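You operate a simulated robot arm through the tools that you are given. There is no shell and no other tool. Be economical: measure what you need, move in short steps, check, and stop when the job is done.

You are at the controls of a simulated two-armed robot. One attempt, no reset.

JOB
Open the middle bench drawer, take the blue coupling from the inside of the middle bench drawer and leave it on the grey pane, then shut the drawer. Set the stop slide to 1. Take the yellow cup on the table top and put it away on the top of the green bench. Any order will do.
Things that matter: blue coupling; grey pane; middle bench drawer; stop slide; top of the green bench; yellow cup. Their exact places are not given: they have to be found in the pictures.

It is judged by the outcome, as a careful person would: the job done as asked, and still so three seconds after it is handed in. It fails if anything else is knocked over, pushed out of place, dropped, spilled or broken.

ROBOT AND FRAMES
Two 7-joint arms with fingered hands on one trunk, on a base that drives. Base frame: it is fixed to the floor where the robot stands at the start and does not move with it; the origin is under the middle of the robot, x ahead of it, y to its left, z up. Readings come in mm, rad, newtons and seconds.
The left shoulder is at the start at [80, 198, 1425], the right one opposite. With the tool pointing down near the work surface each hand reaches from about 100 to 420 mm from the robot's upright axis, wherever it stands, measured 20 degrees to its own side. Places, roughly: blue coupling (3x3x4 cm) [600, 0, 500]; grey pane (19x15x1 cm) [-2900, -2100, 800]; middle bench drawer [600, 0, 500]; stop slide [500, 0, 1100]; top of the green bench [-600, -2200, 900]; yellow cup [-1250, 1000, 750]. Payload 4 kg a hand.
The tool frame of a hand sits at the grasp point between the pads (the TCP): z along the fingers, y along the line on which they close. The tips reach 26 mm beyond it. The gripper opens to 132 mm. The gripper's body begins 73 mm behind the TCP. The gripper is a hand of 4 fingers: y runs from the thumb to the fingers, the wrist lies at [0, 0, -239] in the tool frame, and closing takes about 1.5 s.
Orientation is told as [roll, pitch, yaw] about the base's x, y, z axes, in that order, counted from this pose: with the fingers straight down and closing along the base's y, the tool's x points along the base's -x, its y along +y and its z along -z.

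CONTROLS
- The arms move only by the tool play_rows. It takes "left_rows", "right_rows" or both (then of equal length, played together; a hand with none holds still); each is one flat list of numbers, 7 for each row, row after row: the shift along the base's x, y, z in units of 50 mm (1.0 is 50 mm), then the turn, a rotation vector about the base's x, y, z in units of 8 degrees (1.0 is 8 degrees), then the finger opening in mm, from 0 to 132. In form: [tx, ty, tz, wx, wy, wz, jaw, tx, ty, tz, wx, wy, wz, jaw, ...]. A call has 1 to 12 rows; each row shifts and turns the commanded pose from where the row before left it. A call with a number of a shift or a turn outside -1 to 1 is refused whole. A row lasts 0.2 s, in which the tool goes at most 50 mm and 0.15 rad; a call with a longer step from one row to the next is refused whole, and so is a gripper value outside its range. Where a pose cannot be reached the arm comes as near as it can. A force on the tool above 40 N (or 10 N above the force at the start of the call, whichever is more), or a blocked arm, ends the call early, and 0.2 s more pass. The fingers move at their own pace (about 72 mm/s each) and stop on an object; they squeeze with about 24 N. The grip force told is the motor's: it shows also when the fingers shut on nothing. Time passes only in rows, and 0.2 s behind the last, so rows that do not move let the fingers close. The reply holds the time, the measured pose of the TCP, the force on the tool along the base axes, the opening and the grip force, in the units named above and with some noise, with the torque about the TCP (base axes, N m) and any sound that the robot's microphone picked up, and new pictures: "views" is both (left out), scene, wrist or none (wrist: the cameras of the hands that moved).
- Cameras (640 x 400 px; columns grow to the right, rows downward): "scene" is now at [90.7, 3.8, 1562.1]; the picture's right is [0.08, -1.00, 0.00], its down [-0.92, -0.07, -0.40] and it looks along [0.39, 0.03, -0.92] (base axes); focal length 278 px, centre (320, 200). "left" rides on the left gripper at [-68, 2, -97] in its tool frame; the picture's right is [-0.03, -1.00, 0.00], its down [0.82, -0.02, -0.58] and it looks along [0.58, -0.01, 0.82] (tool axes); focal length 270 px, centre (320, 200). "right" rides on the right gripper at [68, 2, -97] in its tool frame; the picture's right is [-0.03, 1.00, 0.00], its down [-0.82, -0.02, -0.58] and it looks along [-0.58, -0.01, 0.82] (tool axes); focal length 270 px, centre (320, 200).
- move_column(by): slides the trunk up (or, below 0, down) by that many mm; the arms and the scene camera ride with it, the base frame stays. It gives what a move gives, with no picture.
- base_move(legs): drives the robot by 1 to 6 legs, each [ahead, left, turn to the left] in mm, mm and rad, along the robot's own axes; the way and the turn of a leg run together, so that a leg with both is an arc; at most 1500 mm and 3.142 rad a leg. The arms and the cameras ride along, it lands a little off, and it stops where it bumps. It gives what a move gives, and a new picture of the scene camera.
- grasp_type(shape, hand): the hand has 4 fingers and takes this shape, open, in about a second: jaw (thumb against the fingers, like two jaws); tri (thumb and two fingers); tip (a fingertip pinch); poke (one finger out to press); point (the index stretched); flat (the hand flat); cup (the hand cupped); fist (a fist). The gripper value then closes the fingers along that shape, each until it touches; the sizes above hold for jaw. It gives what a move gives, with no picture.
- turn_head(pan, tilt): turns the head with the scene camera to pan (to the left, within 1.501 rad either way) and tilt (down, from -0.506 to 1.204), counted from straight ahead of the robot. It gives what a move gives, and a new picture of the scene camera.
- point_at(camera, pixels): there is no depth. For up to 12 entries [column, row, z] of the newest picture of that camera ("zoom" is the newest enlarged one), the place [x, y] in the base frame at which the ray of that pixel passes the height z, good to about 3 mm. It takes no simulated time.
- inspect(camera, box): a new picture of the part [left, top, right, bottom] of that camera's present view, enlarged. It takes no simulated time.
- job_done(): hands the job in; it is judged then, once.

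Keep the steps short. Do not move on a guess: measure, check each grasp and each placing, and mend mistakes. In all there are 110 turns and 260 pictures (those below and enlarged ones count). Leave the grippers open and the arms clear of the work at the hand-in unless told otherwise, and finish with a single line.

The tools are called after "Request:" as name(argument=value, ...) on one line, values as JSON. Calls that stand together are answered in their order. play_rows: Moves the arms, as the interface text tells. Its arguments: {"type":"object","properties":{"left_rows":{"type":"array","items":{"type":"number"}},"right_rows":{"type":"array","items":{"type":"number"}},"views":{"type":"string","enum":["both","scene","wrist","none"]}},"required":[]} The other tools are called the same way: move_column (by) slides the trunk up or down; grasp_type (shape, hand) gives the hand a shape; base_move (legs) drives the base; turn_head (pan, tilt) turns the head that bears the scene camera; point_at (camera, pixels) gives the place at which the rays of pixels pass given heights; inspect (camera, box) takes an enlarged picture of a part of a camera's view; job_done () hands the job in.

At the start:

```text
t: 0.0
left_eef_pos: [344.8, 178.4, 998.4]
left_ee_rot: [-0.001, -0.004, 0.001]
left_force: [1.1, -0.3, 0.1]
left_torque: [-0.01, 0.01, -0.02]
left_opening: 131.9
left_finger_force: 0.0
left_shape: jaw
right_eef_pos: [349.4, -170.6, 998.5]
right_ee_rot: [0.0, -0.002, 0.001]
right_force: [-0.8, -0.2, 0.1]
right_torque: [0.0, -0.01, 0.02]
right_opening: 131.9
right_finger_force: 0.0
right_shape: jaw
trunk travel left (down, up): [-735.0, 105.0]
robot x, y, heading: [1.7, 0.8, 0.0]
head pan, tilt: [0.08, 1.164]
```

scene: 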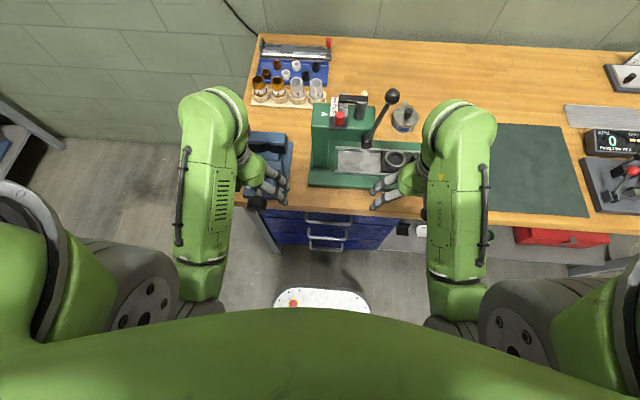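
right: 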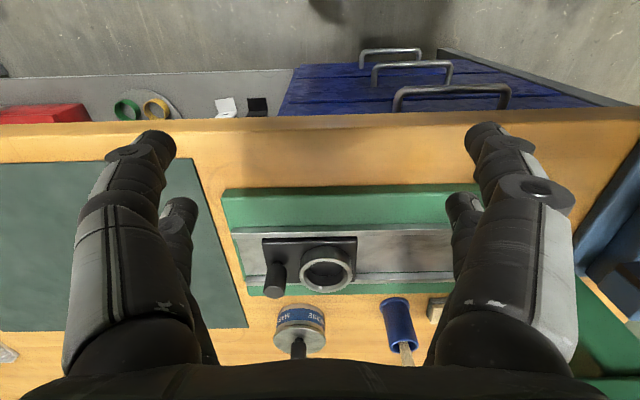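
left: 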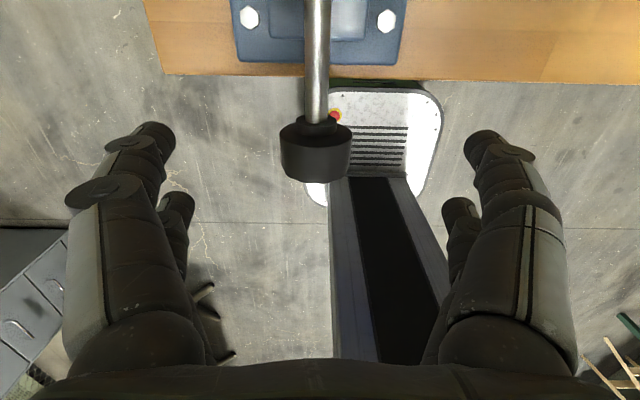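

I see the workbench ahead with a green device and a blue drawer unit below it. First I'll enlarge the view.

Request:
inspect(camera="scene", box=[240, 30, 440, 260])

Request:
inspect(camera="right", box=[180, 20, 640, 380])

Request:
turn_head(pan=0.0, tilt=0.7)

```text
1.74 times, centred on (340, 145) of scene
```

zoom: 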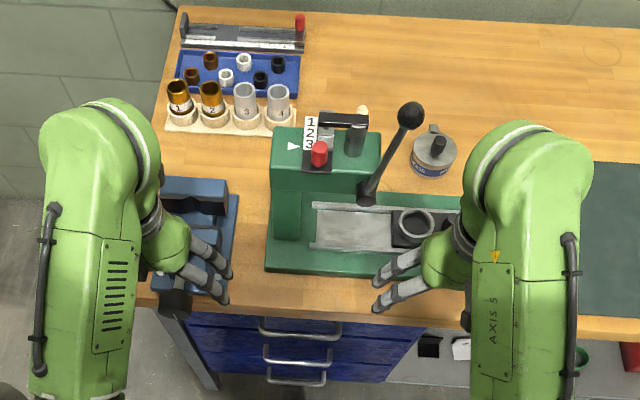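

```text
1.11 times, centred on (410, 200) of right
```

zoom: 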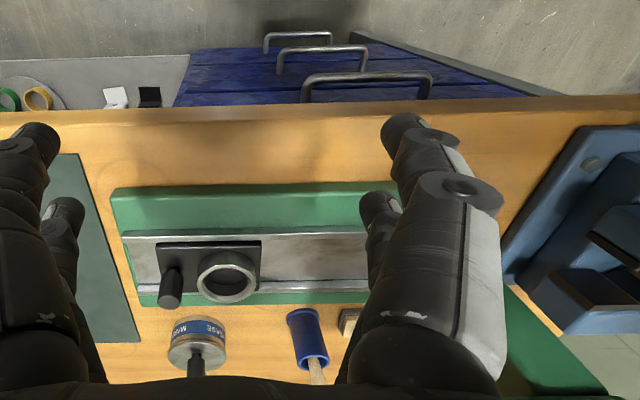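

```text
t: 0.9
left_eef_pos: [344.6, 177.1, 999.4]
left_ee_rot: [-0.002, -0.004, -0.002]
left_force: [0.1, -0.1, -0.5]
left_torque: [0.0, 0.01, 0.0]
left_opening: 132.0
left_finger_force: 0.0
left_shape: jaw
right_eef_pos: [348.4, -170.5, 998.5]
right_ee_rot: [0.0, -0.003, -0.001]
right_force: [-0.6, 0.7, -0.2]
right_torque: [0.0, 0.02, 0.0]
right_opening: 131.8
right_finger_force: 0.1
right_shape: jaw
trunk travel left (down, up): [-735.0, 105.0]
robot x, y, heading: [0.8, -0.4, 0.0]
head pan, tilt: [0.0, 0.7]
```

scene: 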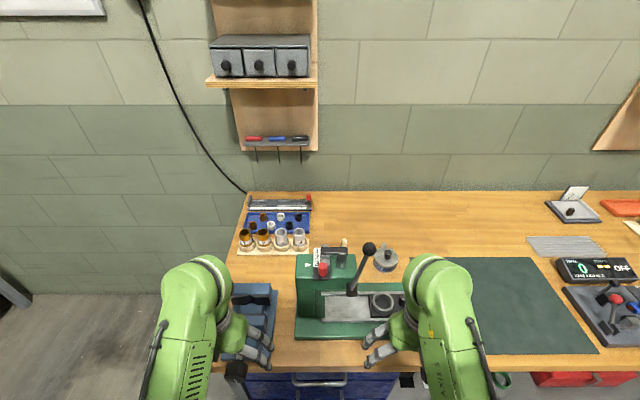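

Next I'll take a close look at the stop slide's red knob and its scale.

Request:
turn_head(pan=0.0, tilt=1.0)

Request:
inspect(camera="scene", box=[290, 110, 420, 200])

```text
t: 1.7
left_eef_pos: [344.3, 177.1, 998.9]
left_ee_rot: [-0.001, -0.004, -0.001]
left_force: [-0.3, 0.3, -0.6]
left_torque: [-0.04, 0.0, 0.0]
left_opening: 132.0
left_finger_force: 0.0
left_shape: jaw
right_eef_pos: [348.0, -170.2, 999.1]
right_ee_rot: [0.0, -0.004, 0.0]
right_force: [0.0, -1.0, 0.2]
right_torque: [0.0, 0.02, -0.03]
right_opening: 131.8
right_finger_force: 0.0
right_shape: jaw
trunk travel left (down, up): [-735.0, 105.0]
robot x, y, heading: [0.5, -2.2, -0.0]
head pan, tilt: [0.0, 1.0]
```

scene: 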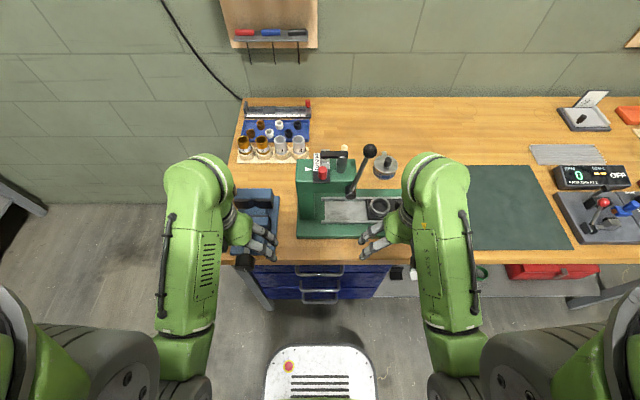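

```text
4.44 times, centred on (355, 155) of scene
```

zoom: 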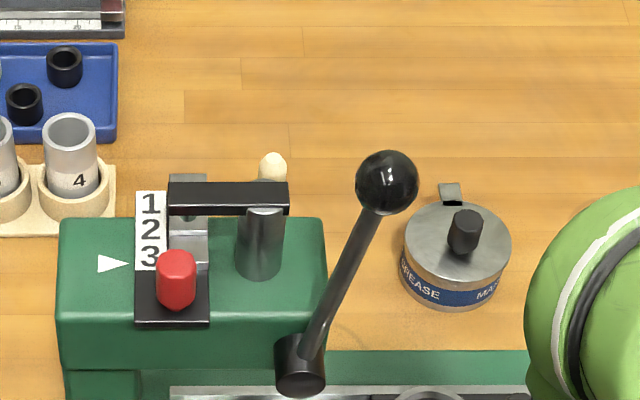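

The arrow is fixed on the green body and points at 3, so the white scale looks like it moves with the red knob. I'll triangulate heights by sampling the same features at several z from both cameras.

Request:
point_at(camera="zoom", pixels=[[176, 262, 1000], [176, 262, 1150], [152, 204, 1000], [152, 204, 1100], [150, 230, 1100], [150, 256, 1100], [112, 263, 1100], [459, 262, 900], [459, 262, 1000]])

Request:
point_at(camera="scene", pixels=[[378, 207, 900], [378, 207, 1000], [297, 237, 900], [297, 237, 1000], [412, 262, 900], [412, 262, 1000], [319, 270, 700], [319, 270, 900]])

Request:
point_at(camera="right", pixels=[[300, 318, 850], [300, 318, 900], [300, 318, 1000], [328, 266, 850], [328, 266, 900], [328, 266, 1000], [452, 88, 700], [452, 88, 800], [452, 88, 900]])

```text
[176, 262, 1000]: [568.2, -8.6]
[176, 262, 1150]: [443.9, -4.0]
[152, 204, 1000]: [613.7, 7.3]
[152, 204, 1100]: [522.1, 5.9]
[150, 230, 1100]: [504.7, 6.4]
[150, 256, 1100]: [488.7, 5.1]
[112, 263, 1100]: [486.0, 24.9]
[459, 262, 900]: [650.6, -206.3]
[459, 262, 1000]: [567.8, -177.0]
```

```text
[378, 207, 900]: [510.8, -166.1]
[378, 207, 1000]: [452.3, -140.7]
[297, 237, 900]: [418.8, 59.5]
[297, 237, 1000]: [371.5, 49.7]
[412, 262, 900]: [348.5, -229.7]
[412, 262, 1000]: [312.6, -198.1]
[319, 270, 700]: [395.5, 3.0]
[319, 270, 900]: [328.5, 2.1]
```

```text
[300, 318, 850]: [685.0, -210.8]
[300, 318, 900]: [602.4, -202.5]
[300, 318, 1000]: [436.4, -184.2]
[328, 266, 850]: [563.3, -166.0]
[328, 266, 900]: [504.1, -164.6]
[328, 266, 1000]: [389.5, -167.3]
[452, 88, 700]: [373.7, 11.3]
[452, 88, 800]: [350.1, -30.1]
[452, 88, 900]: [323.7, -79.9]
```

The ring matches between cameras at z≈897, so the bench top is around 870 and the scale near z≈1100. I'll swing the left hand toward the front of the press with its fingers tipped forward, since its camera then looks from above. The right hand moves aside.

Request:
play_rows(left_rows=[-0.2, -0.4, 0.5, 0, -1, 0, 132, -0.2, -0.4, 0.5, 0, -1, 0, 132, -0.2, -0.4, 0.5, 0, -1, 0, 132, -0.2, -0.4, 0.5, 0, -1, 0, 132, -0.2, -0.4, 0.5, 0, -1, 0, 132, -0.2, -0.4, 0.5, 0, -1, 0, 132, -0.2, -0.4, 0.5, 0, -1, 0, 132, -0.2, -0.4, 0.5, 0, -1, 0, 132], right_rows=[-0.2, -0.2, 0.2, 0, 0, 0, 132, -0.2, -0.2, 0.2, 0, 0, 0, 132, -0.2, -0.2, 0.2, 0, 0, 0, 132, -0.2, -0.2, 0.2, 0, 0, 0, 132, -0.2, -0.2, 0.2, 0, 0, 0, 132, -0.2, -0.2, 0.2, 0, 0, 0, 132, -0.2, -0.2, 0.2, 0, 0, 0, 132, -0.2, -0.2, 0.2, 0, 0, 0, 132], views="both")

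```text
t: 3.7
left_eef_pos: [264.0, 18.7, 1199.8]
left_ee_rot: [-0.003, -1.123, 0.003]
left_force: [-0.2, -0.7, 0.8]
left_torque: [-0.01, 0.03, 0.02]
left_opening: 132.0
left_finger_force: 0.0
left_shape: jaw
right_eef_pos: [324.7, -227.0, 1003.3]
right_ee_rot: [-0.002, -0.006, 0.128]
right_force: [0.1, 0.1, 0.4]
right_torque: [0.01, 0.02, -0.01]
right_opening: 131.6
right_finger_force: 0.1
right_shape: jaw
right hand out of reach, approached as far as the arm can: row 1, 2, 3, 4, 5, 6, 7, 8
trunk travel left (down, up): [-735.0, 105.0]
robot x, y, heading: [1.7, 3.4, -0.001]
head pan, tilt: [0.0, 1.0]
stopped in row 8 (right hand): the arm was blocked; the commanded pose is now the measured one
```

scene: 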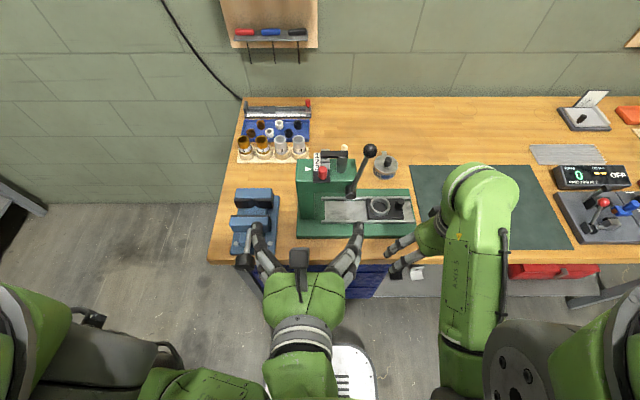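
right: 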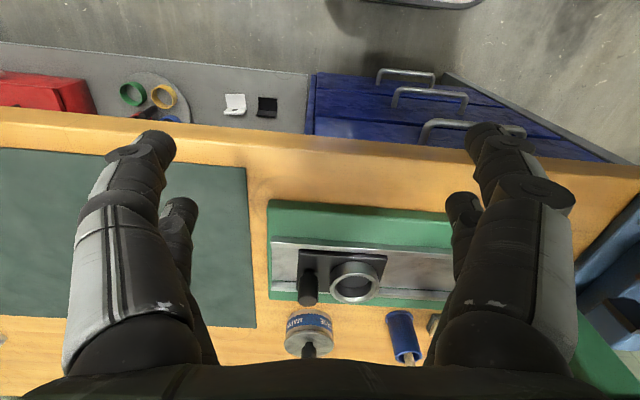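
left: 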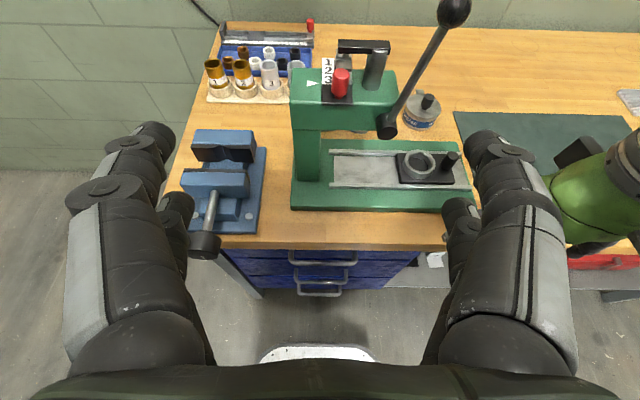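

I now have a clear view from the left hand. I'll enlarge it and triangulate the knob against the scene view.

Request:
inspect(camera="left", box=[285, 30, 405, 110])

Request:
point_at(camera="left", pixels=[[341, 72, 1100], [341, 72, 1130], [341, 72, 1150], [313, 83, 1080], [313, 83, 1100], [387, 127, 1050], [387, 127, 1100], [453, 13, 1200], [453, 13, 1300], [365, 48, 1120], [365, 48, 1150]])

Request:
point_at(camera="left", pixels=[[320, 262, 700], [320, 262, 750], [320, 278, 600], [320, 278, 650], [320, 293, 450], [320, 293, 500], [320, 293, 550], [320, 243, 860], [420, 160, 900]])

Request:
inspect(camera="scene", box=[290, 130, 410, 220])

```text
5.00 times, centred on (345, 70) of left
```

zoom: 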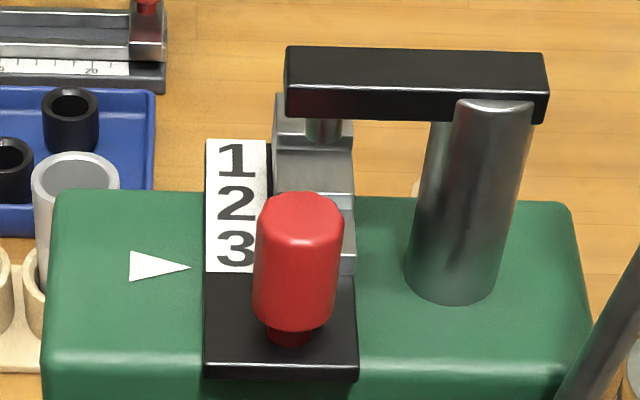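

```text
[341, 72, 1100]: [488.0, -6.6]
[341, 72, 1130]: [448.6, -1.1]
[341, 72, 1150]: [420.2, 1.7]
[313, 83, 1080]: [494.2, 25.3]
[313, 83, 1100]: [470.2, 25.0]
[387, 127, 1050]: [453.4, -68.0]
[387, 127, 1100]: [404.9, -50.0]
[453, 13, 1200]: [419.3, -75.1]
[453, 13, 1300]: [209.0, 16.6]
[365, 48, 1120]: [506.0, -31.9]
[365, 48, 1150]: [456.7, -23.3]
```

```text
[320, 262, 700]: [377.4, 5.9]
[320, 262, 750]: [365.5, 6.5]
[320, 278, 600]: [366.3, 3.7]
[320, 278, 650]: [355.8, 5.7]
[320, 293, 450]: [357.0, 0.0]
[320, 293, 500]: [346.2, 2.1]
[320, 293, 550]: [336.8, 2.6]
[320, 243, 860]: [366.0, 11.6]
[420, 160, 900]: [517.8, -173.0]
```

```text
4.44 times, centred on (350, 175) of scene
```

zoom: 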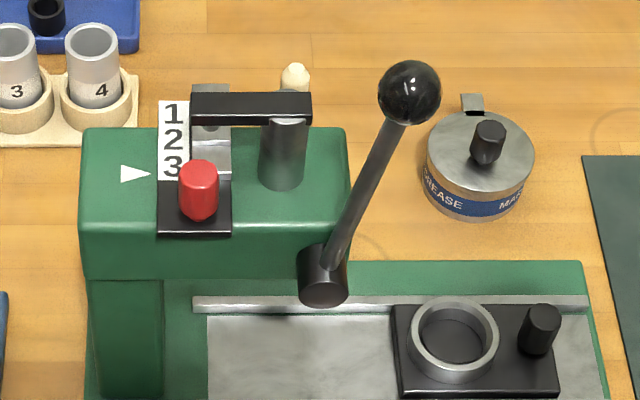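

Request:
point_at(camera="zoom", pixels=[[198, 191, 1060], [198, 191, 1100], [136, 174, 1060], [172, 112, 1060], [172, 139, 1060], [172, 166, 1060], [159, 237, 1060], [231, 237, 1060], [300, 97, 1100], [410, 92, 1200], [410, 92, 1250]])

Request:
point_at(camera="left", pixels=[[341, 82, 1060], [341, 82, 1080], [341, 82, 1100], [315, 83, 1060], [331, 72, 1060], [331, 81, 1060], [331, 62, 1060], [322, 104, 1060], [352, 104, 1060], [366, 48, 1100], [453, 13, 1250]])

```text
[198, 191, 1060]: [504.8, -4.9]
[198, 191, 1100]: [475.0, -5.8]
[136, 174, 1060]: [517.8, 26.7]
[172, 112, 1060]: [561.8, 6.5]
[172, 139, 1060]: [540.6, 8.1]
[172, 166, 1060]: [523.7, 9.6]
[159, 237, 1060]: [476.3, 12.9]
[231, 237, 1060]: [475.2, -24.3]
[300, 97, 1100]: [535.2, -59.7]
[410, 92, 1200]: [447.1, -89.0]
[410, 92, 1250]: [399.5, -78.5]
```

```text
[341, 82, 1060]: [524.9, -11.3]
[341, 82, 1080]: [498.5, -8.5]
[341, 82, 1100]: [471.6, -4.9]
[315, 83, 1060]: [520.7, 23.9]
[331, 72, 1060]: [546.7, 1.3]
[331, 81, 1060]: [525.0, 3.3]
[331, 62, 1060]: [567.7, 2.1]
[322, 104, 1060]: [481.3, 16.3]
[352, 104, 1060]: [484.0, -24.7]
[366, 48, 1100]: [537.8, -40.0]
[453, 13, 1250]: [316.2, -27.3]
```

The scale lies at z≈1063 with digits about 20 mm apart. The knob is about (490, −6, 1083), so reaching 1 needs a pull of about 40 mm toward the robot. I'll pre-position the left hand in front of the knob, yawed so that the body clears the lever on the right, with the jaw at 50 mm.

Request:
play_rows(left_rows=[0.8, 0, -0.4, 0, 0, -0.62, 100, 0.8, 0, -0.4, 0, 0, -0.62, 60, 0.8, 0, -0.4, 0, 0, -0.62, 50, 0.8, 0, -0.4, 0, 0, -0.62, 50, 0, 0, 0, 0, 0, 0, 50], views="both")

Request:
inspect(camera="left", box=[200, 30, 440, 230])

```text
t: 4.9
left_eef_pos: [422.9, 17.9, 1120.0]
left_ee_rot: [-0.002, -1.122, -0.347]
left_force: [0.5, -0.1, -0.5]
left_torque: [0.01, 0.04, 0.02]
left_opening: 50.1
left_finger_force: 0.0
left_shape: jaw
right_eef_pos: [324.7, -225.9, 1003.4]
right_ee_rot: [-0.001, -0.006, 0.128]
right_force: [0.4, -0.2, -0.6]
right_torque: [0.02, 0.03, 0.03]
right_opening: 132.0
right_finger_force: 0.0
right_shape: jaw
trunk travel left (down, up): [-735.0, 105.0]
robot x, y, heading: [-1.0, 0.0, -0.003]
head pan, tilt: [0.0, 1.0]
```

scene: 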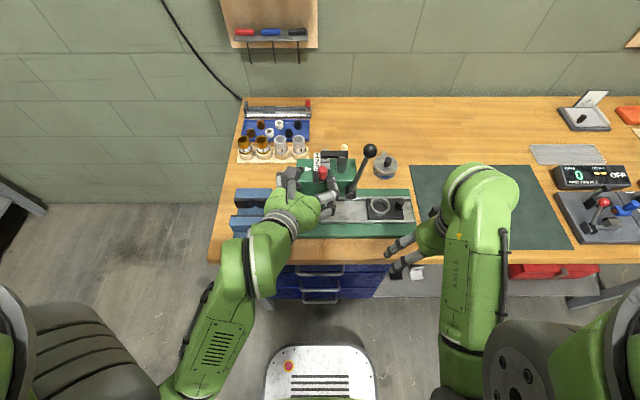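
left: 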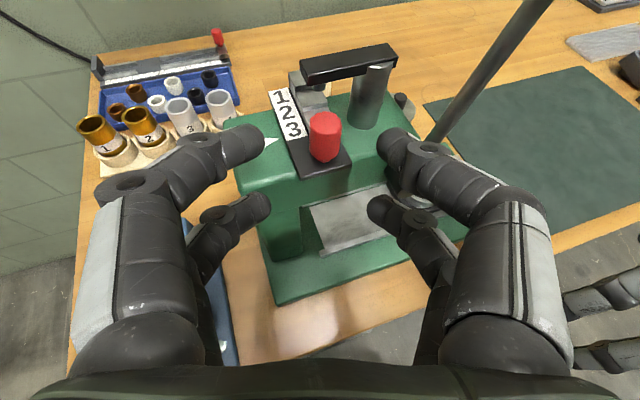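

```text
2.00 times, centred on (320, 130) of left
```

zoom: 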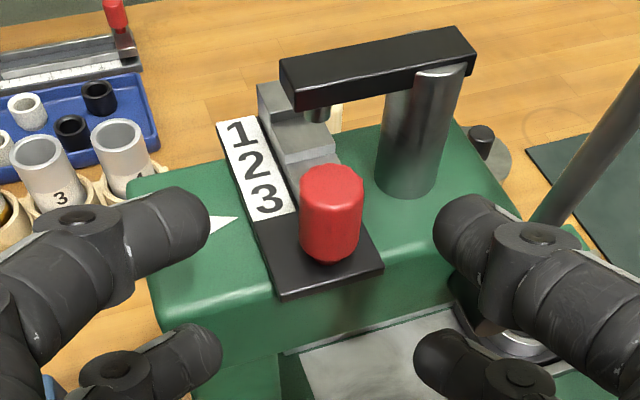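

The jaw's four fingers form an upper and a lower pair, and the lower pair would strike the press body. I'll try the "tip" pinch shape and look.

Request:
grasp_type(hand="left", shape="tip")

Request:
play_rows(left_rows=[0, 0, 0, 0, 0, 0, 50, 0, 0, 0, 0, 0, 0, 50], views="wrist")

```text
t: 5.8
left_eef_pos: [422.2, 16.4, 1119.5]
left_ee_rot: [-0.003, -1.122, -0.344]
left_force: [-0.3, 0.4, 0.1]
left_torque: [-0.03, -0.02, -0.03]
left_opening: 132.1
left_finger_force: 0.0
left_shape: tip
right_eef_pos: [323.0, -226.4, 1003.3]
right_ee_rot: [0.001, -0.006, 0.128]
right_force: [-0.9, 0.2, 0.6]
right_torque: [0.01, 0.01, -0.04]
right_opening: 132.0
right_finger_force: 0.1
right_shape: jaw
trunk travel left (down, up): [-735.0, 105.0]
robot x, y, heading: [0.7, -1.5, 0.0]
head pan, tilt: [0.0, 1.0]
```

```text
t: 6.4
left_eef_pos: [423.1, 15.8, 1120.0]
left_ee_rot: [-0.003, -1.123, -0.344]
left_force: [-0.1, 0.9, 0.9]
left_torque: [0.0, 0.02, 0.01]
left_opening: 51.0
left_finger_force: 0.0
left_shape: tip
right_eef_pos: [324.9, -226.9, 1004.0]
right_ee_rot: [0.0, -0.008, 0.127]
right_force: [0.2, -0.3, 0.2]
right_torque: [0.0, 0.01, -0.02]
right_opening: 131.9
right_finger_force: 0.2
right_shape: jaw
trunk travel left (down, up): [-735.0, 105.0]
robot x, y, heading: [-1.5, -3.2, -0.001]
head pan, tilt: [0.0, 1.0]
```

left: 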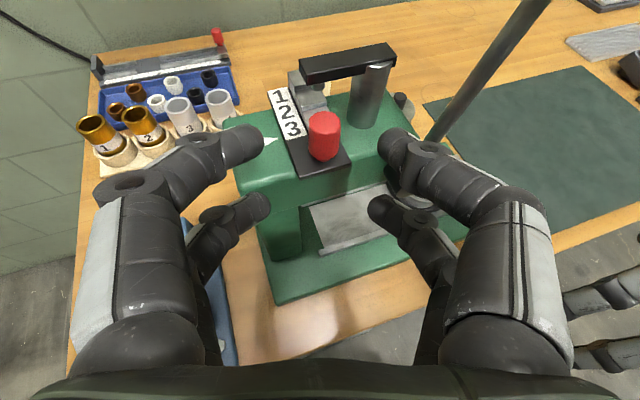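

Tip looks the same as jaw. I'll try "poke" to see a single extended finger.

Request:
grasp_type(hand="left", shape="poke")

Request:
play_rows(left_rows=[0, 0, 0, 0, 0, 0, 132], views="wrist")

Request:
inspect(camera="scene", box=[240, 140, 400, 240])

```text
t: 7.3
left_eef_pos: [422.3, 17.5, 1119.2]
left_ee_rot: [-0.003, -1.121, -0.344]
left_force: [0.3, 0.6, 0.2]
left_torque: [0.01, -0.02, 0.01]
left_opening: 0.0
left_finger_force: 0.0
left_shape: poke
right_eef_pos: [323.5, -227.0, 1003.5]
right_ee_rot: [0.0, -0.008, 0.127]
right_force: [-0.7, -0.2, 0.3]
right_torque: [0.0, -0.01, -0.01]
right_opening: 132.1
right_finger_force: 0.1
right_shape: jaw
trunk travel left (down, up): [-735.0, 105.0]
robot x, y, heading: [1.7, 0.4, -0.003]
head pan, tilt: [0.0, 1.0]
```

```text
t: 7.7
left_eef_pos: [423.5, 15.7, 1120.1]
left_ee_rot: [-0.005, -1.121, -0.344]
left_force: [-0.4, 0.0, 0.2]
left_torque: [0.02, 0.01, -0.01]
left_opening: 0.1
left_finger_force: 0.0
left_shape: poke
right_eef_pos: [324.3, -227.6, 1002.8]
right_ee_rot: [-0.002, -0.007, 0.127]
right_force: [-0.5, -0.5, 0.0]
right_torque: [-0.01, 0.0, -0.01]
right_opening: 132.2
right_finger_force: 0.0
right_shape: jaw
trunk travel left (down, up): [-735.0, 105.0]
robot x, y, heading: [-0.3, 1.8, -0.003]
head pan, tilt: [0.0, 1.0]
```

left: 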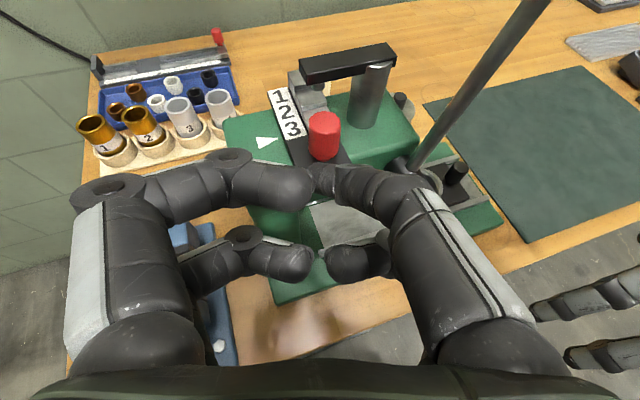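

```text
4.00 times, centred on (320, 190) of scene
```

zoom: 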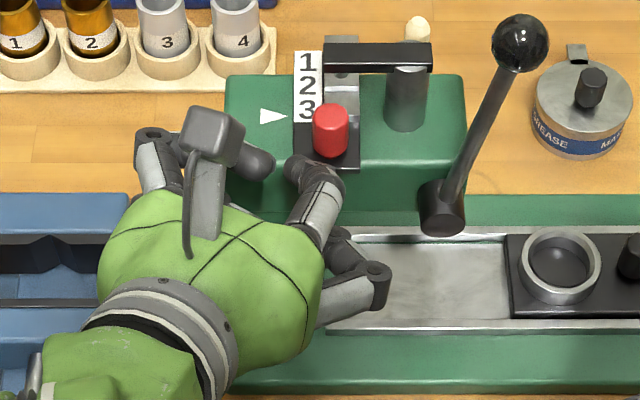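

I'll go back to jaw and change the approach. With a steep downward tool (about 20° forward tilt, leaning a little left, away from the lever), the far finger pair can take the knob while the near pair hangs free in front of the body.

Request:
grasp_type(hand="left", shape="jaw")

Request:
play_rows(left_rows=[-0.6, -0.1, 0.7, 0, 0, 0.9, 132, 0, -0.1, 0.5, 0, 0, 0.9, 90, 0, -0.1, 0, 0, 0, 0.68, 60, 0, 0, 0, 0, 1, 0, 50, 0, 0, 0, 0, 1, 0, 50, 0, 0, 0, 0, 1, 0, 50, 0, 0, 0, 0, 1, 0, 50, 0, 0, 0, 0, 1, 0, 50, 0, 0, 0, -0.75, 0.5, 0, 50, 0, 0, 0, -0.75, 0, 0, 50], views="both")

Request:
inspect(camera="scene", box=[240, 120, 420, 240])

```text
t: 8.6
left_eef_pos: [423.0, 17.4, 1120.9]
left_ee_rot: [-0.005, -1.122, -0.343]
left_force: [-0.1, 0.5, 0.3]
left_torque: [-0.01, 0.0, -0.02]
left_opening: 132.0
left_finger_force: 0.2
left_shape: jaw
right_eef_pos: [323.9, -226.1, 1004.1]
right_ee_rot: [0.001, -0.007, 0.127]
right_force: [1.1, 0.6, 0.2]
right_torque: [-0.01, -0.02, -0.01]
right_opening: 131.9
right_finger_force: 0.1
right_shape: jaw
trunk travel left (down, up): [-735.0, 105.0]
robot x, y, heading: [0.2, 2.7, 0.003]
head pan, tilt: [0.0, 1.0]
```

```text
t: 10.8
left_eef_pos: [418.6, -0.6, 1122.5]
left_ee_rot: [-0.225, -0.345, 0.082]
left_force: [-1.2, 0.8, 0.3]
left_torque: [0.02, -0.02, -0.03]
left_opening: 50.1
left_finger_force: 0.1
left_shape: jaw
left hand out of reach, approached as far as the arm can: row 7, 8, 9
right_eef_pos: [324.0, -226.1, 1004.1]
right_ee_rot: [-0.001, -0.008, 0.128]
right_force: [0.7, -0.1, -0.2]
right_torque: [-0.02, -0.01, 0.02]
right_opening: 131.8
right_finger_force: 0.0
right_shape: jaw
trunk travel left (down, up): [-735.0, 105.0]
robot x, y, heading: [0.9, -0.2, -0.001]
head pan, tilt: [0.0, 1.0]
```

scene: 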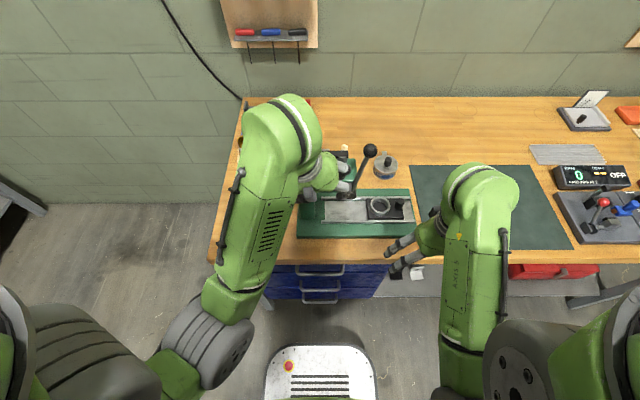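
left: 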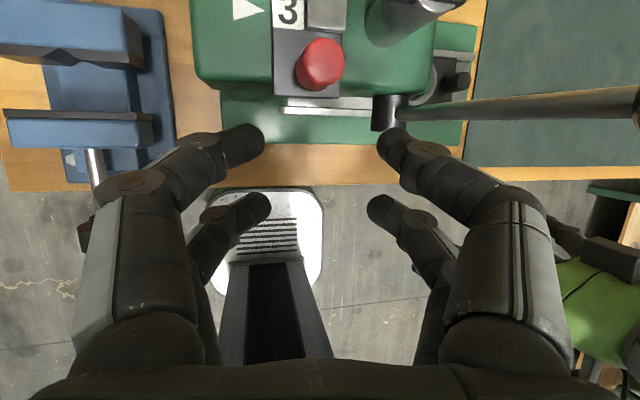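

```text
3.33 times, centred on (330, 180) of scene
```

zoom: 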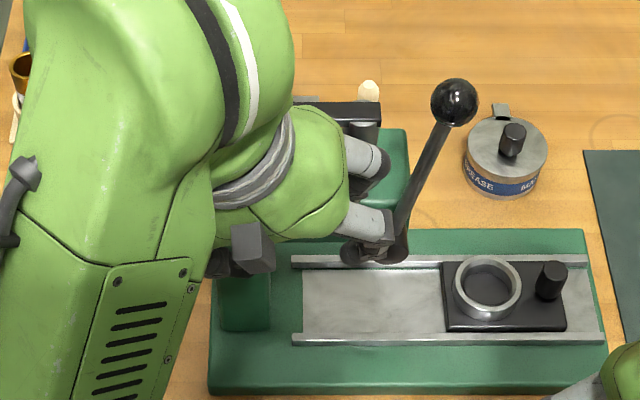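

The hand is low and near the lever, and the arm is limited in height. I'll raise the trunk 90 mm for room.

Request:
move_column(by=90)

Request:
play_rows(left_rows=[0, 0, -0.2, 0, 0, -0.5, 50], views="wrist")

```text
t: 12.1
left_eef_pos: [419.0, -1.8, 1213.4]
left_ee_rot: [-0.223, -0.344, 0.081]
left_force: [0.1, 0.8, 0.4]
left_torque: [-0.03, -0.02, 0.04]
left_opening: 50.4
left_finger_force: 0.0
left_shape: jaw
right_eef_pos: [322.7, -226.3, 1093.4]
right_ee_rot: [-0.001, -0.006, 0.126]
right_force: [-0.4, 0.1, 0.9]
right_torque: [-0.03, 0.03, 0.05]
right_opening: 131.7
right_finger_force: 0.0
right_shape: jaw
trunk travel left (down, up): [-825.0, 15.0]
robot x, y, heading: [-2.6, -1.7, -0.003]
head pan, tilt: [0.0, 1.0]
```

```text
t: 12.5
left_eef_pos: [420.1, -1.8, 1203.4]
left_ee_rot: [-0.224, -0.345, 0.013]
left_force: [0.0, 0.3, -0.9]
left_torque: [-0.03, 0.0, 0.01]
left_opening: 50.3
left_finger_force: 0.1
left_shape: jaw
right_eef_pos: [324.5, -226.8, 1092.5]
right_ee_rot: [0.0, -0.005, 0.128]
right_force: [-0.1, -0.3, -0.2]
right_torque: [0.02, 0.05, 0.01]
right_opening: 131.7
right_finger_force: 0.0
right_shape: jaw
trunk travel left (down, up): [-825.0, 15.0]
robot x, y, heading: [-0.4, 1.4, -0.003]
head pan, tilt: [0.0, 1.0]
```

left: 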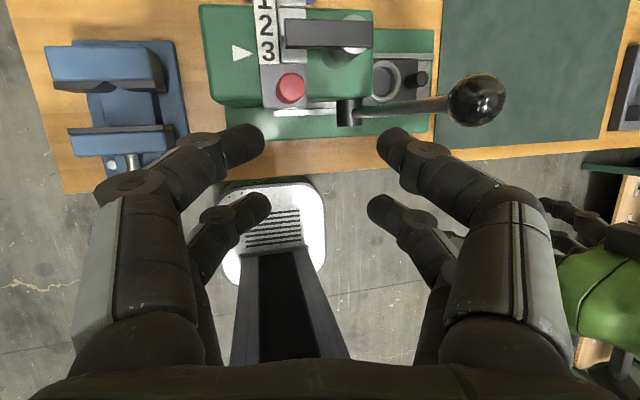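

Request:
point_at(camera="left", pixels=[[291, 88, 1098], [291, 88, 1080], [240, 52, 1060], [268, 50, 1063], [290, 107, 1060], [225, 105, 1055], [340, 32, 1110], [477, 100, 1175], [477, 100, 1200], [348, 112, 1050], [265, 24, 1063], [267, 3, 1063]])

Request:
inspect(camera="left", box=[190, 0, 430, 150])

```text
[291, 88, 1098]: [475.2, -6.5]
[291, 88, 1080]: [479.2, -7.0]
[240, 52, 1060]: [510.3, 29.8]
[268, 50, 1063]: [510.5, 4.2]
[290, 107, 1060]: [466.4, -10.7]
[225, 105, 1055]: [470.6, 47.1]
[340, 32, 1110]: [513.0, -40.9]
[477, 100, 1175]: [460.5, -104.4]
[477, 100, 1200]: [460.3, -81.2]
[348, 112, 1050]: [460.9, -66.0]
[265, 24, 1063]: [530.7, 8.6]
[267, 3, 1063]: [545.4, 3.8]
```

```text
2.67 times, centred on (310, 75) of left
```

zoom: 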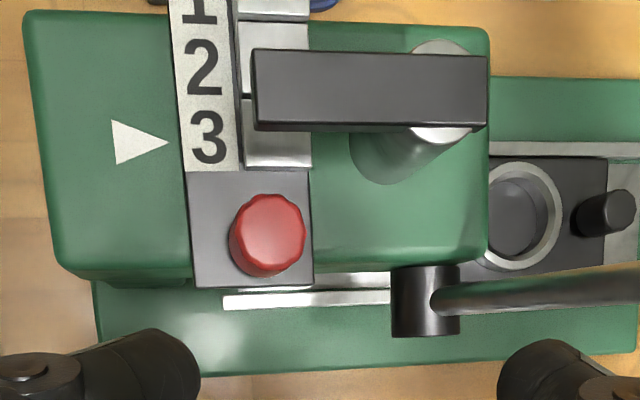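

The plate and knob are clear: knob about (479, −7), digits 20 mm apart, body front at x≈468. I'll move over the knob and descend most of the way with the jaw at 38 mm.

Request:
play_rows(left_rows=[0.45, -0.02, 0, 0, 0, 0, 42, 0.41, -0.02, -0.3, 0, 0, 0, 38, 0, 0, -0.7, 0, 0, 0, 38, 0, 0, -0.7, 0, 0, 0, 38, 0, 0, 0, 0, 0, 0, 38], views="both")

Request:
inspect(camera="left", box=[200, 50, 440, 250])

Request:
inspect(camera="scene", box=[280, 140, 400, 230])

```text
t: 13.7
left_eef_pos: [460.4, -6.6, 1116.6]
left_ee_rot: [-0.222, -0.345, 0.012]
left_force: [0.1, -0.2, 0.0]
left_torque: [0.02, -0.02, 0.02]
left_opening: 38.8
left_finger_force: 0.1
left_shape: jaw
right_eef_pos: [323.8, -226.6, 1093.5]
right_ee_rot: [-0.001, -0.006, 0.13]
right_force: [0.0, 0.0, -0.1]
right_torque: [0.01, 0.01, 0.0]
right_opening: 132.0
right_finger_force: 0.1
right_shape: jaw
trunk travel left (down, up): [-825.0, 15.0]
robot x, y, heading: [-1.9, -0.9, -0.003]
head pan, tilt: [0.0, 1.0]
```

scene: 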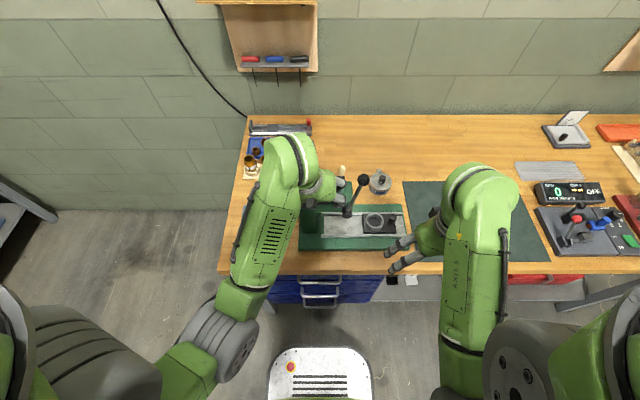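
left: 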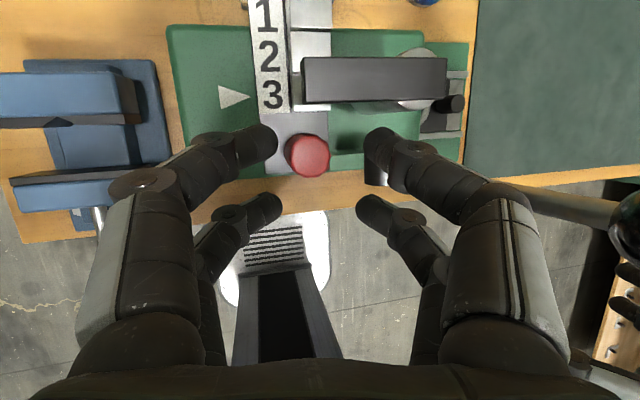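

```text
2.00 times, centred on (320, 150) of left
```

zoom: 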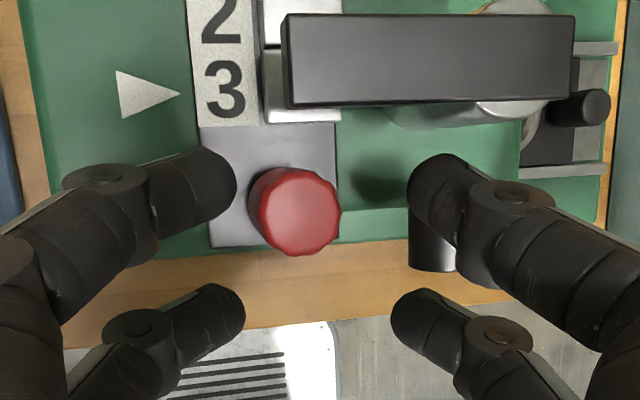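

```text
4.44 times, centred on (340, 185) of scene
```

zoom: 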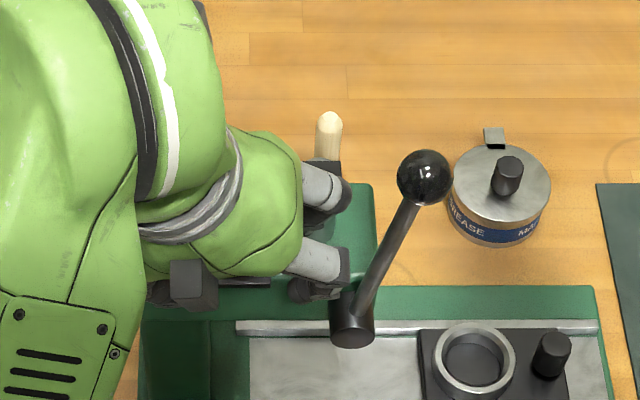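

Request:
point_at(camera="left", pixels=[[310, 156, 1098], [310, 156, 1090], [273, 145, 1095], [370, 147, 1095], [270, 210, 1085], [370, 215, 1085], [320, 200, 1117]])

```text
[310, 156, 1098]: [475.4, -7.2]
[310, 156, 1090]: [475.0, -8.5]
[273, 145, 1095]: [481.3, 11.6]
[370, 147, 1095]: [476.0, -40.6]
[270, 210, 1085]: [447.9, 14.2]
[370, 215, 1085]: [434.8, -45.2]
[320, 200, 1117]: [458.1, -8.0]
```

The gap's centre is at y≈−14 and the knob at −7.5. I'll shift +6 mm in y, descend 22 mm, and close.

Request:
play_rows(left_rows=[-0.04, 0.13, 0, 0, 0, 0, 38, 0, 0, -0.22, 0, 0, 0, 38, 0, 0, -0.22, 0, 0, 0, 38, 0, 0, 0, 0, 0, 0, 10, 0, 0, 0, 0, 0, 0, 10, 0, 0, 0, 0, 0, 0, 10], views="wrist")

Request:
inspect(camera="left", box=[200, 50, 440, 250])

```text
t: 15.1
left_eef_pos: [459.5, 1.3, 1095.5]
left_ee_rot: [-0.223, -0.346, 0.012]
left_force: [1.4, 0.6, 2.4]
left_torque: [0.37, -0.06, 0.11]
left_opening: 10.2
left_finger_force: 24.2
left_shape: jaw
right_eef_pos: [322.7, -225.9, 1093.2]
right_ee_rot: [0.0, -0.009, 0.127]
right_force: [0.2, -0.4, -0.2]
right_torque: [-0.02, 0.02, -0.01]
right_opening: 132.1
right_finger_force: 0.1
right_shape: jaw
trunk travel left (down, up): [-825.0, 15.0]
robot x, y, heading: [-1.3, -1.1, -0.002]
head pan, tilt: [0.0, 1.0]
```

left: 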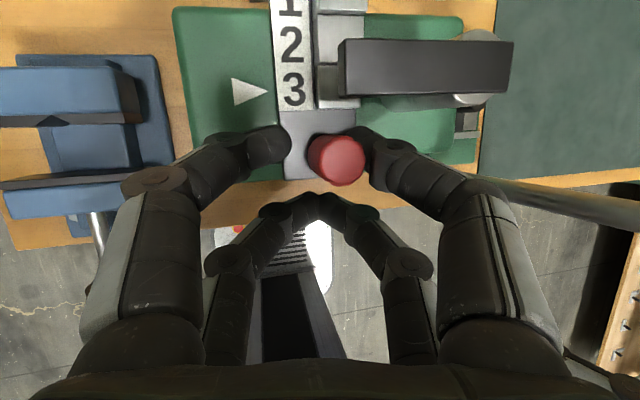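

```text
2.00 times, centred on (320, 150) of left
```

zoom: 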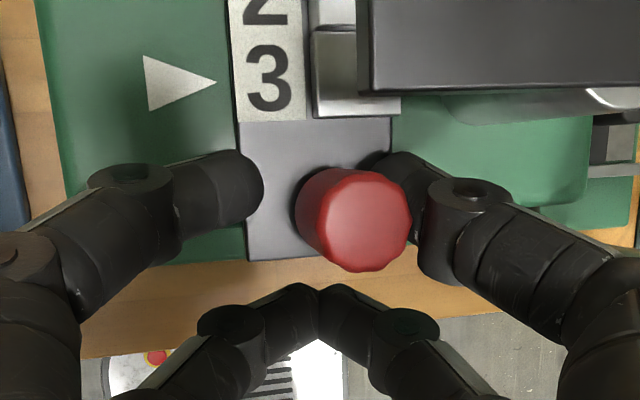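

Only the right far finger touches the knob (knob at column 353 against the gap centre at 321). I'll open a little, shift 8 mm in −y, and close again.

Request:
play_rows(left_rows=[0, 0, 0, 0, 0, 0, 38, 0, 0, 0, 0, 0, 0, 38, 0.06, -0.17, 0, 0, 0, 0, 38, 0, 0, 0, 0, 0, 0, 6, 0, 0, 0, 0, 0, 0, 6, 0, 0, 0, 0, 0, 0, 6], views="wrist")

Request:
inspect(camera="left", box=[200, 50, 440, 250])

```text
t: 16.5
left_eef_pos: [463.3, -5.8, 1096.4]
left_ee_rot: [-0.226, -0.347, 0.013]
left_force: [1.9, 3.1, 5.9]
left_torque: [0.51, -0.09, 0.27]
left_opening: 5.2
left_finger_force: 24.7
left_shape: jaw
right_eef_pos: [324.6, -226.6, 1094.0]
right_ee_rot: [0.0, -0.008, 0.127]
right_force: [0.3, -0.3, -0.1]
right_torque: [0.03, -0.03, 0.03]
right_opening: 132.0
right_finger_force: 0.0
right_shape: jaw
trunk travel left (down, up): [-825.0, 15.0]
robot x, y, heading: [0.6, -2.0, 0.0]
head pan, tilt: [0.0, 1.0]
```

left: 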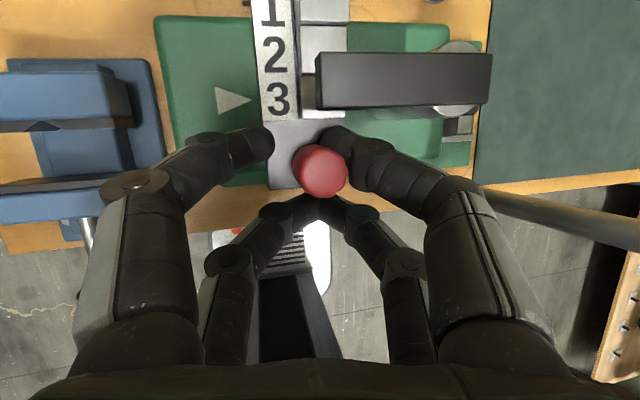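

```text
2.00 times, centred on (320, 150) of left
```

zoom: 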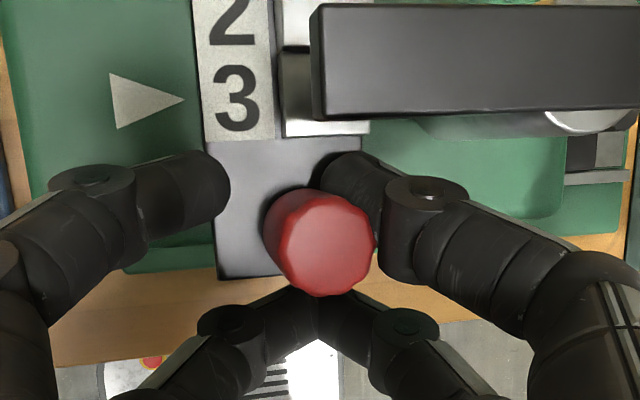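

The left far finger appears to be stopped on the plate surface because the lean makes it lower. I'll open, raise 7 mm, and close again.

Request:
play_rows(left_rows=[0, 0, 0, 0, 0, 0, 38, 0, 0, 0.14, 0, 0, 0, 38, 0.12, 0, 0, 0, 0, 0, 38, 0, 0, 0, 0, 0, 0, 3, 0, 0, 0, 0, 0, 0, 3, 0, 0, 0, 0, 0, 0, 3], views="wrist")

Request:
inspect(camera="left", box=[200, 50, 440, 250])

```text
t: 17.9
left_eef_pos: [468.5, -4.4, 1102.6]
left_ee_rot: [-0.225, -0.348, 0.013]
left_force: [-1.6, 10.5, 5.1]
left_torque: [0.4, -0.05, 0.3]
left_opening: 4.9
left_finger_force: 0.0
left_shape: jaw
right_eef_pos: [321.3, -224.5, 1094.3]
right_ee_rot: [-0.002, -0.009, 0.127]
right_force: [0.6, -0.4, -0.5]
right_torque: [-0.02, -0.02, 0.0]
right_opening: 131.7
right_finger_force: 0.0
right_shape: jaw
trunk travel left (down, up): [-825.0, 15.0]
robot x, y, heading: [-1.8, -1.2, -0.003]
head pan, tilt: [0.0, 1.0]
```

left: 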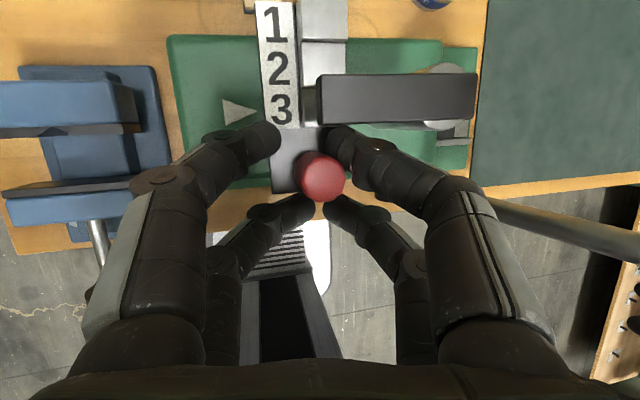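

```text
2.00 times, centred on (320, 150) of left
```

zoom: 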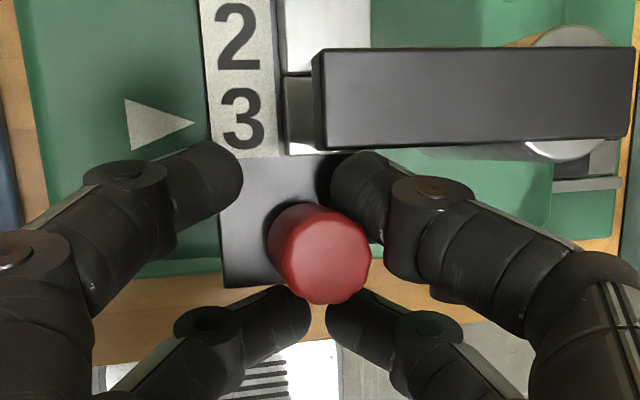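

The right fingertip sits behind the knob on its far-right side, so pulling toward the robot should hook it. I'll try a short 15 mm pull.

Request:
play_rows(left_rows=[0, 0, 0, 0, 0, 0, 3, -0.1, 0, 0, 0, 0, 0, 3, -0.1, 0, 0, 0, 0, 0, 3, -0.1, 0, 0, 0, 0, 0, 3], views="wrist")

Request:
inspect(camera="left", box=[200, 50, 440, 250])

```text
t: 18.9
left_eef_pos: [453.4, -5.0, 1102.2]
left_ee_rot: [-0.225, -0.347, 0.014]
left_force: [-2.3, 11.1, 7.7]
left_torque: [0.44, -0.12, 0.33]
left_opening: 4.9
left_finger_force: 0.0
left_shape: jaw
right_eef_pos: [321.9, -224.7, 1094.8]
right_ee_rot: [-0.001, -0.009, 0.126]
right_force: [-0.3, -0.7, 0.0]
right_torque: [0.0, -0.02, 0.01]
right_opening: 132.1
right_finger_force: 0.1
right_shape: jaw
trunk travel left (down, up): [-825.0, 15.0]
robot x, y, heading: [2.8, -0.8, 0.002]
head pan, tilt: [0.0, 1.0]
```

left: 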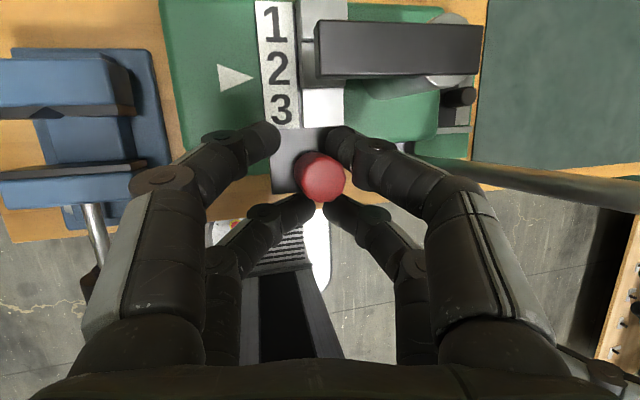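

```text
2.00 times, centred on (320, 150) of left
```

zoom: 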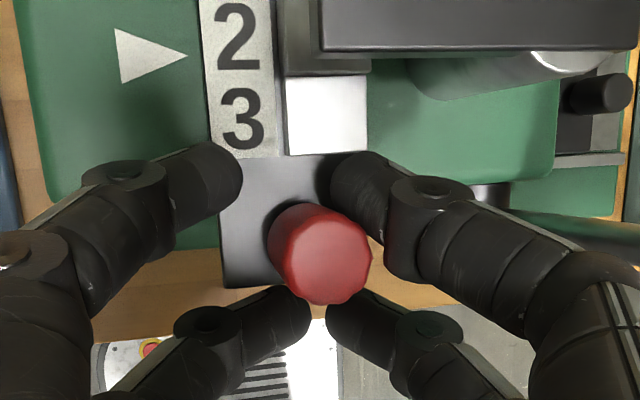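

The scale moves with the knob and is approaching 2. I'll pull another 24.5 mm.

Request:
play_rows(left_rows=[-0.12, 0, 0, 0, 0, 0, 3, -0.12, 0, 0, 0, 0, 0, 3, -0.12, 0, 0, 0, 0, 0, 3, -0.13, 0, 0, 0, 0, 0, 3], views="wrist")

Request:
inspect(camera="left", box=[200, 30, 440, 230])

```text
t: 19.9
left_eef_pos: [431.1, -5.4, 1103.7]
left_ee_rot: [-0.224, -0.345, 0.014]
left_force: [-0.6, 9.1, 2.5]
left_torque: [0.33, -0.05, 0.28]
left_opening: 4.1
left_finger_force: 0.0
left_shape: jaw
right_eef_pos: [324.4, -225.6, 1093.9]
right_ee_rot: [-0.003, -0.007, 0.126]
right_force: [0.3, -0.5, 0.4]
right_torque: [0.03, -0.01, 0.01]
right_opening: 132.1
right_finger_force: 0.1
right_shape: jaw
trunk travel left (down, up): [-825.0, 15.0]
robot x, y, heading: [2.6, -1.6, 0.003]
head pan, tilt: [0.0, 1.0]
```

left: 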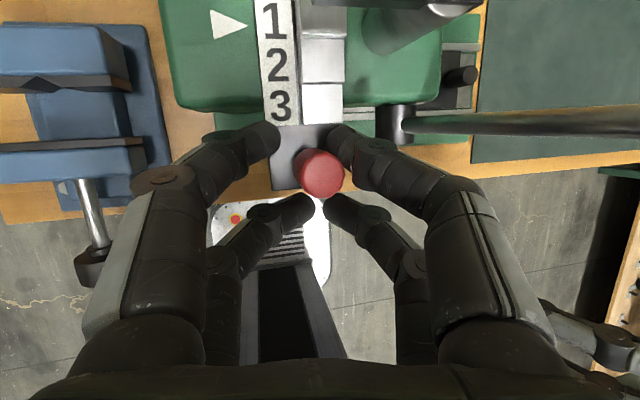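

```text
2.00 times, centred on (320, 130) of left
```

zoom: 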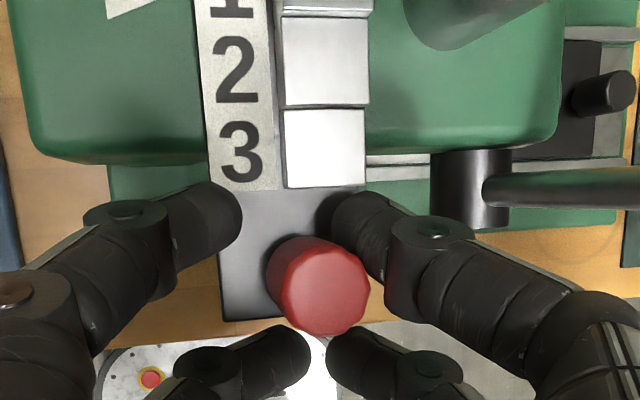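

The arrow is level with 1, about 2 mm short. I'll pull 2 mm more, then open and lift off.

Request:
play_rows(left_rows=[-0.045, 0, 0, 0, 0, 0, 3, 0, 0, 0, 0, 0, 0, 40, 0, 0, 0, 0, 0, 0, 40, 0, 0, 0.5, 0, 0, 0, 40, 0, 0, 1, 0, 0, 0, 40, -0.4, 0, 0.8, 0, 0, 0, 40], views="wrist")

Request:
inspect(camera="left", box=[170, 0, 370, 130])

```text
t: 21.3
left_eef_pos: [406.0, -1.3, 1221.8]
left_ee_rot: [-0.224, -0.345, 0.012]
left_force: [0.2, 0.2, 1.1]
left_torque: [-0.01, -0.01, -0.02]
left_opening: 39.8
left_finger_force: 0.0
left_shape: jaw
right_eef_pos: [322.4, -226.4, 1094.0]
right_ee_rot: [0.001, -0.009, 0.127]
right_force: [0.1, 0.9, -0.6]
right_torque: [0.01, -0.03, -0.01]
right_opening: 131.9
right_finger_force: 0.0
right_shape: jaw
trunk travel left (down, up): [-825.0, 15.0]
robot x, y, heading: [-0.1, -1.4, 0.001]
head pan, tilt: [0.0, 1.0]
```

left: 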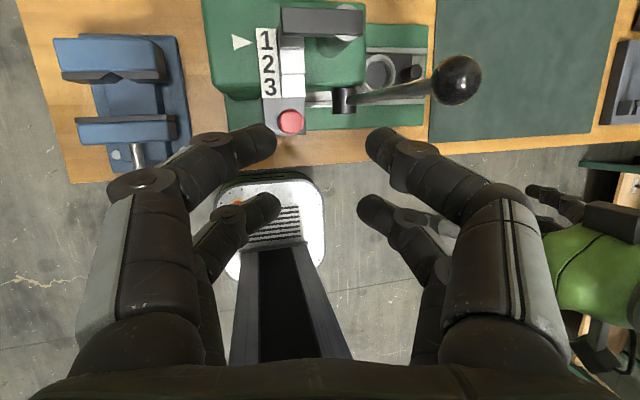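

```text
3.08 times, centred on (270, 65) of left
```

zoom: 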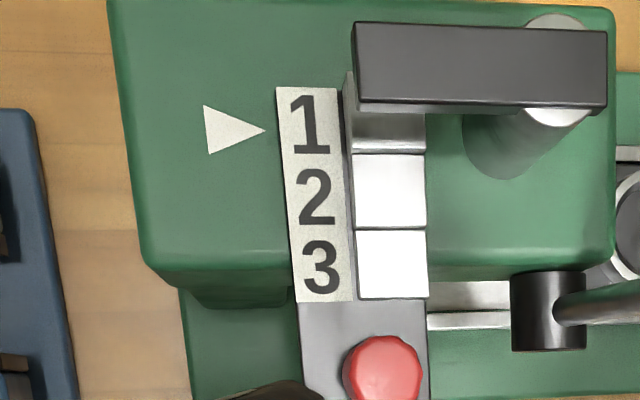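

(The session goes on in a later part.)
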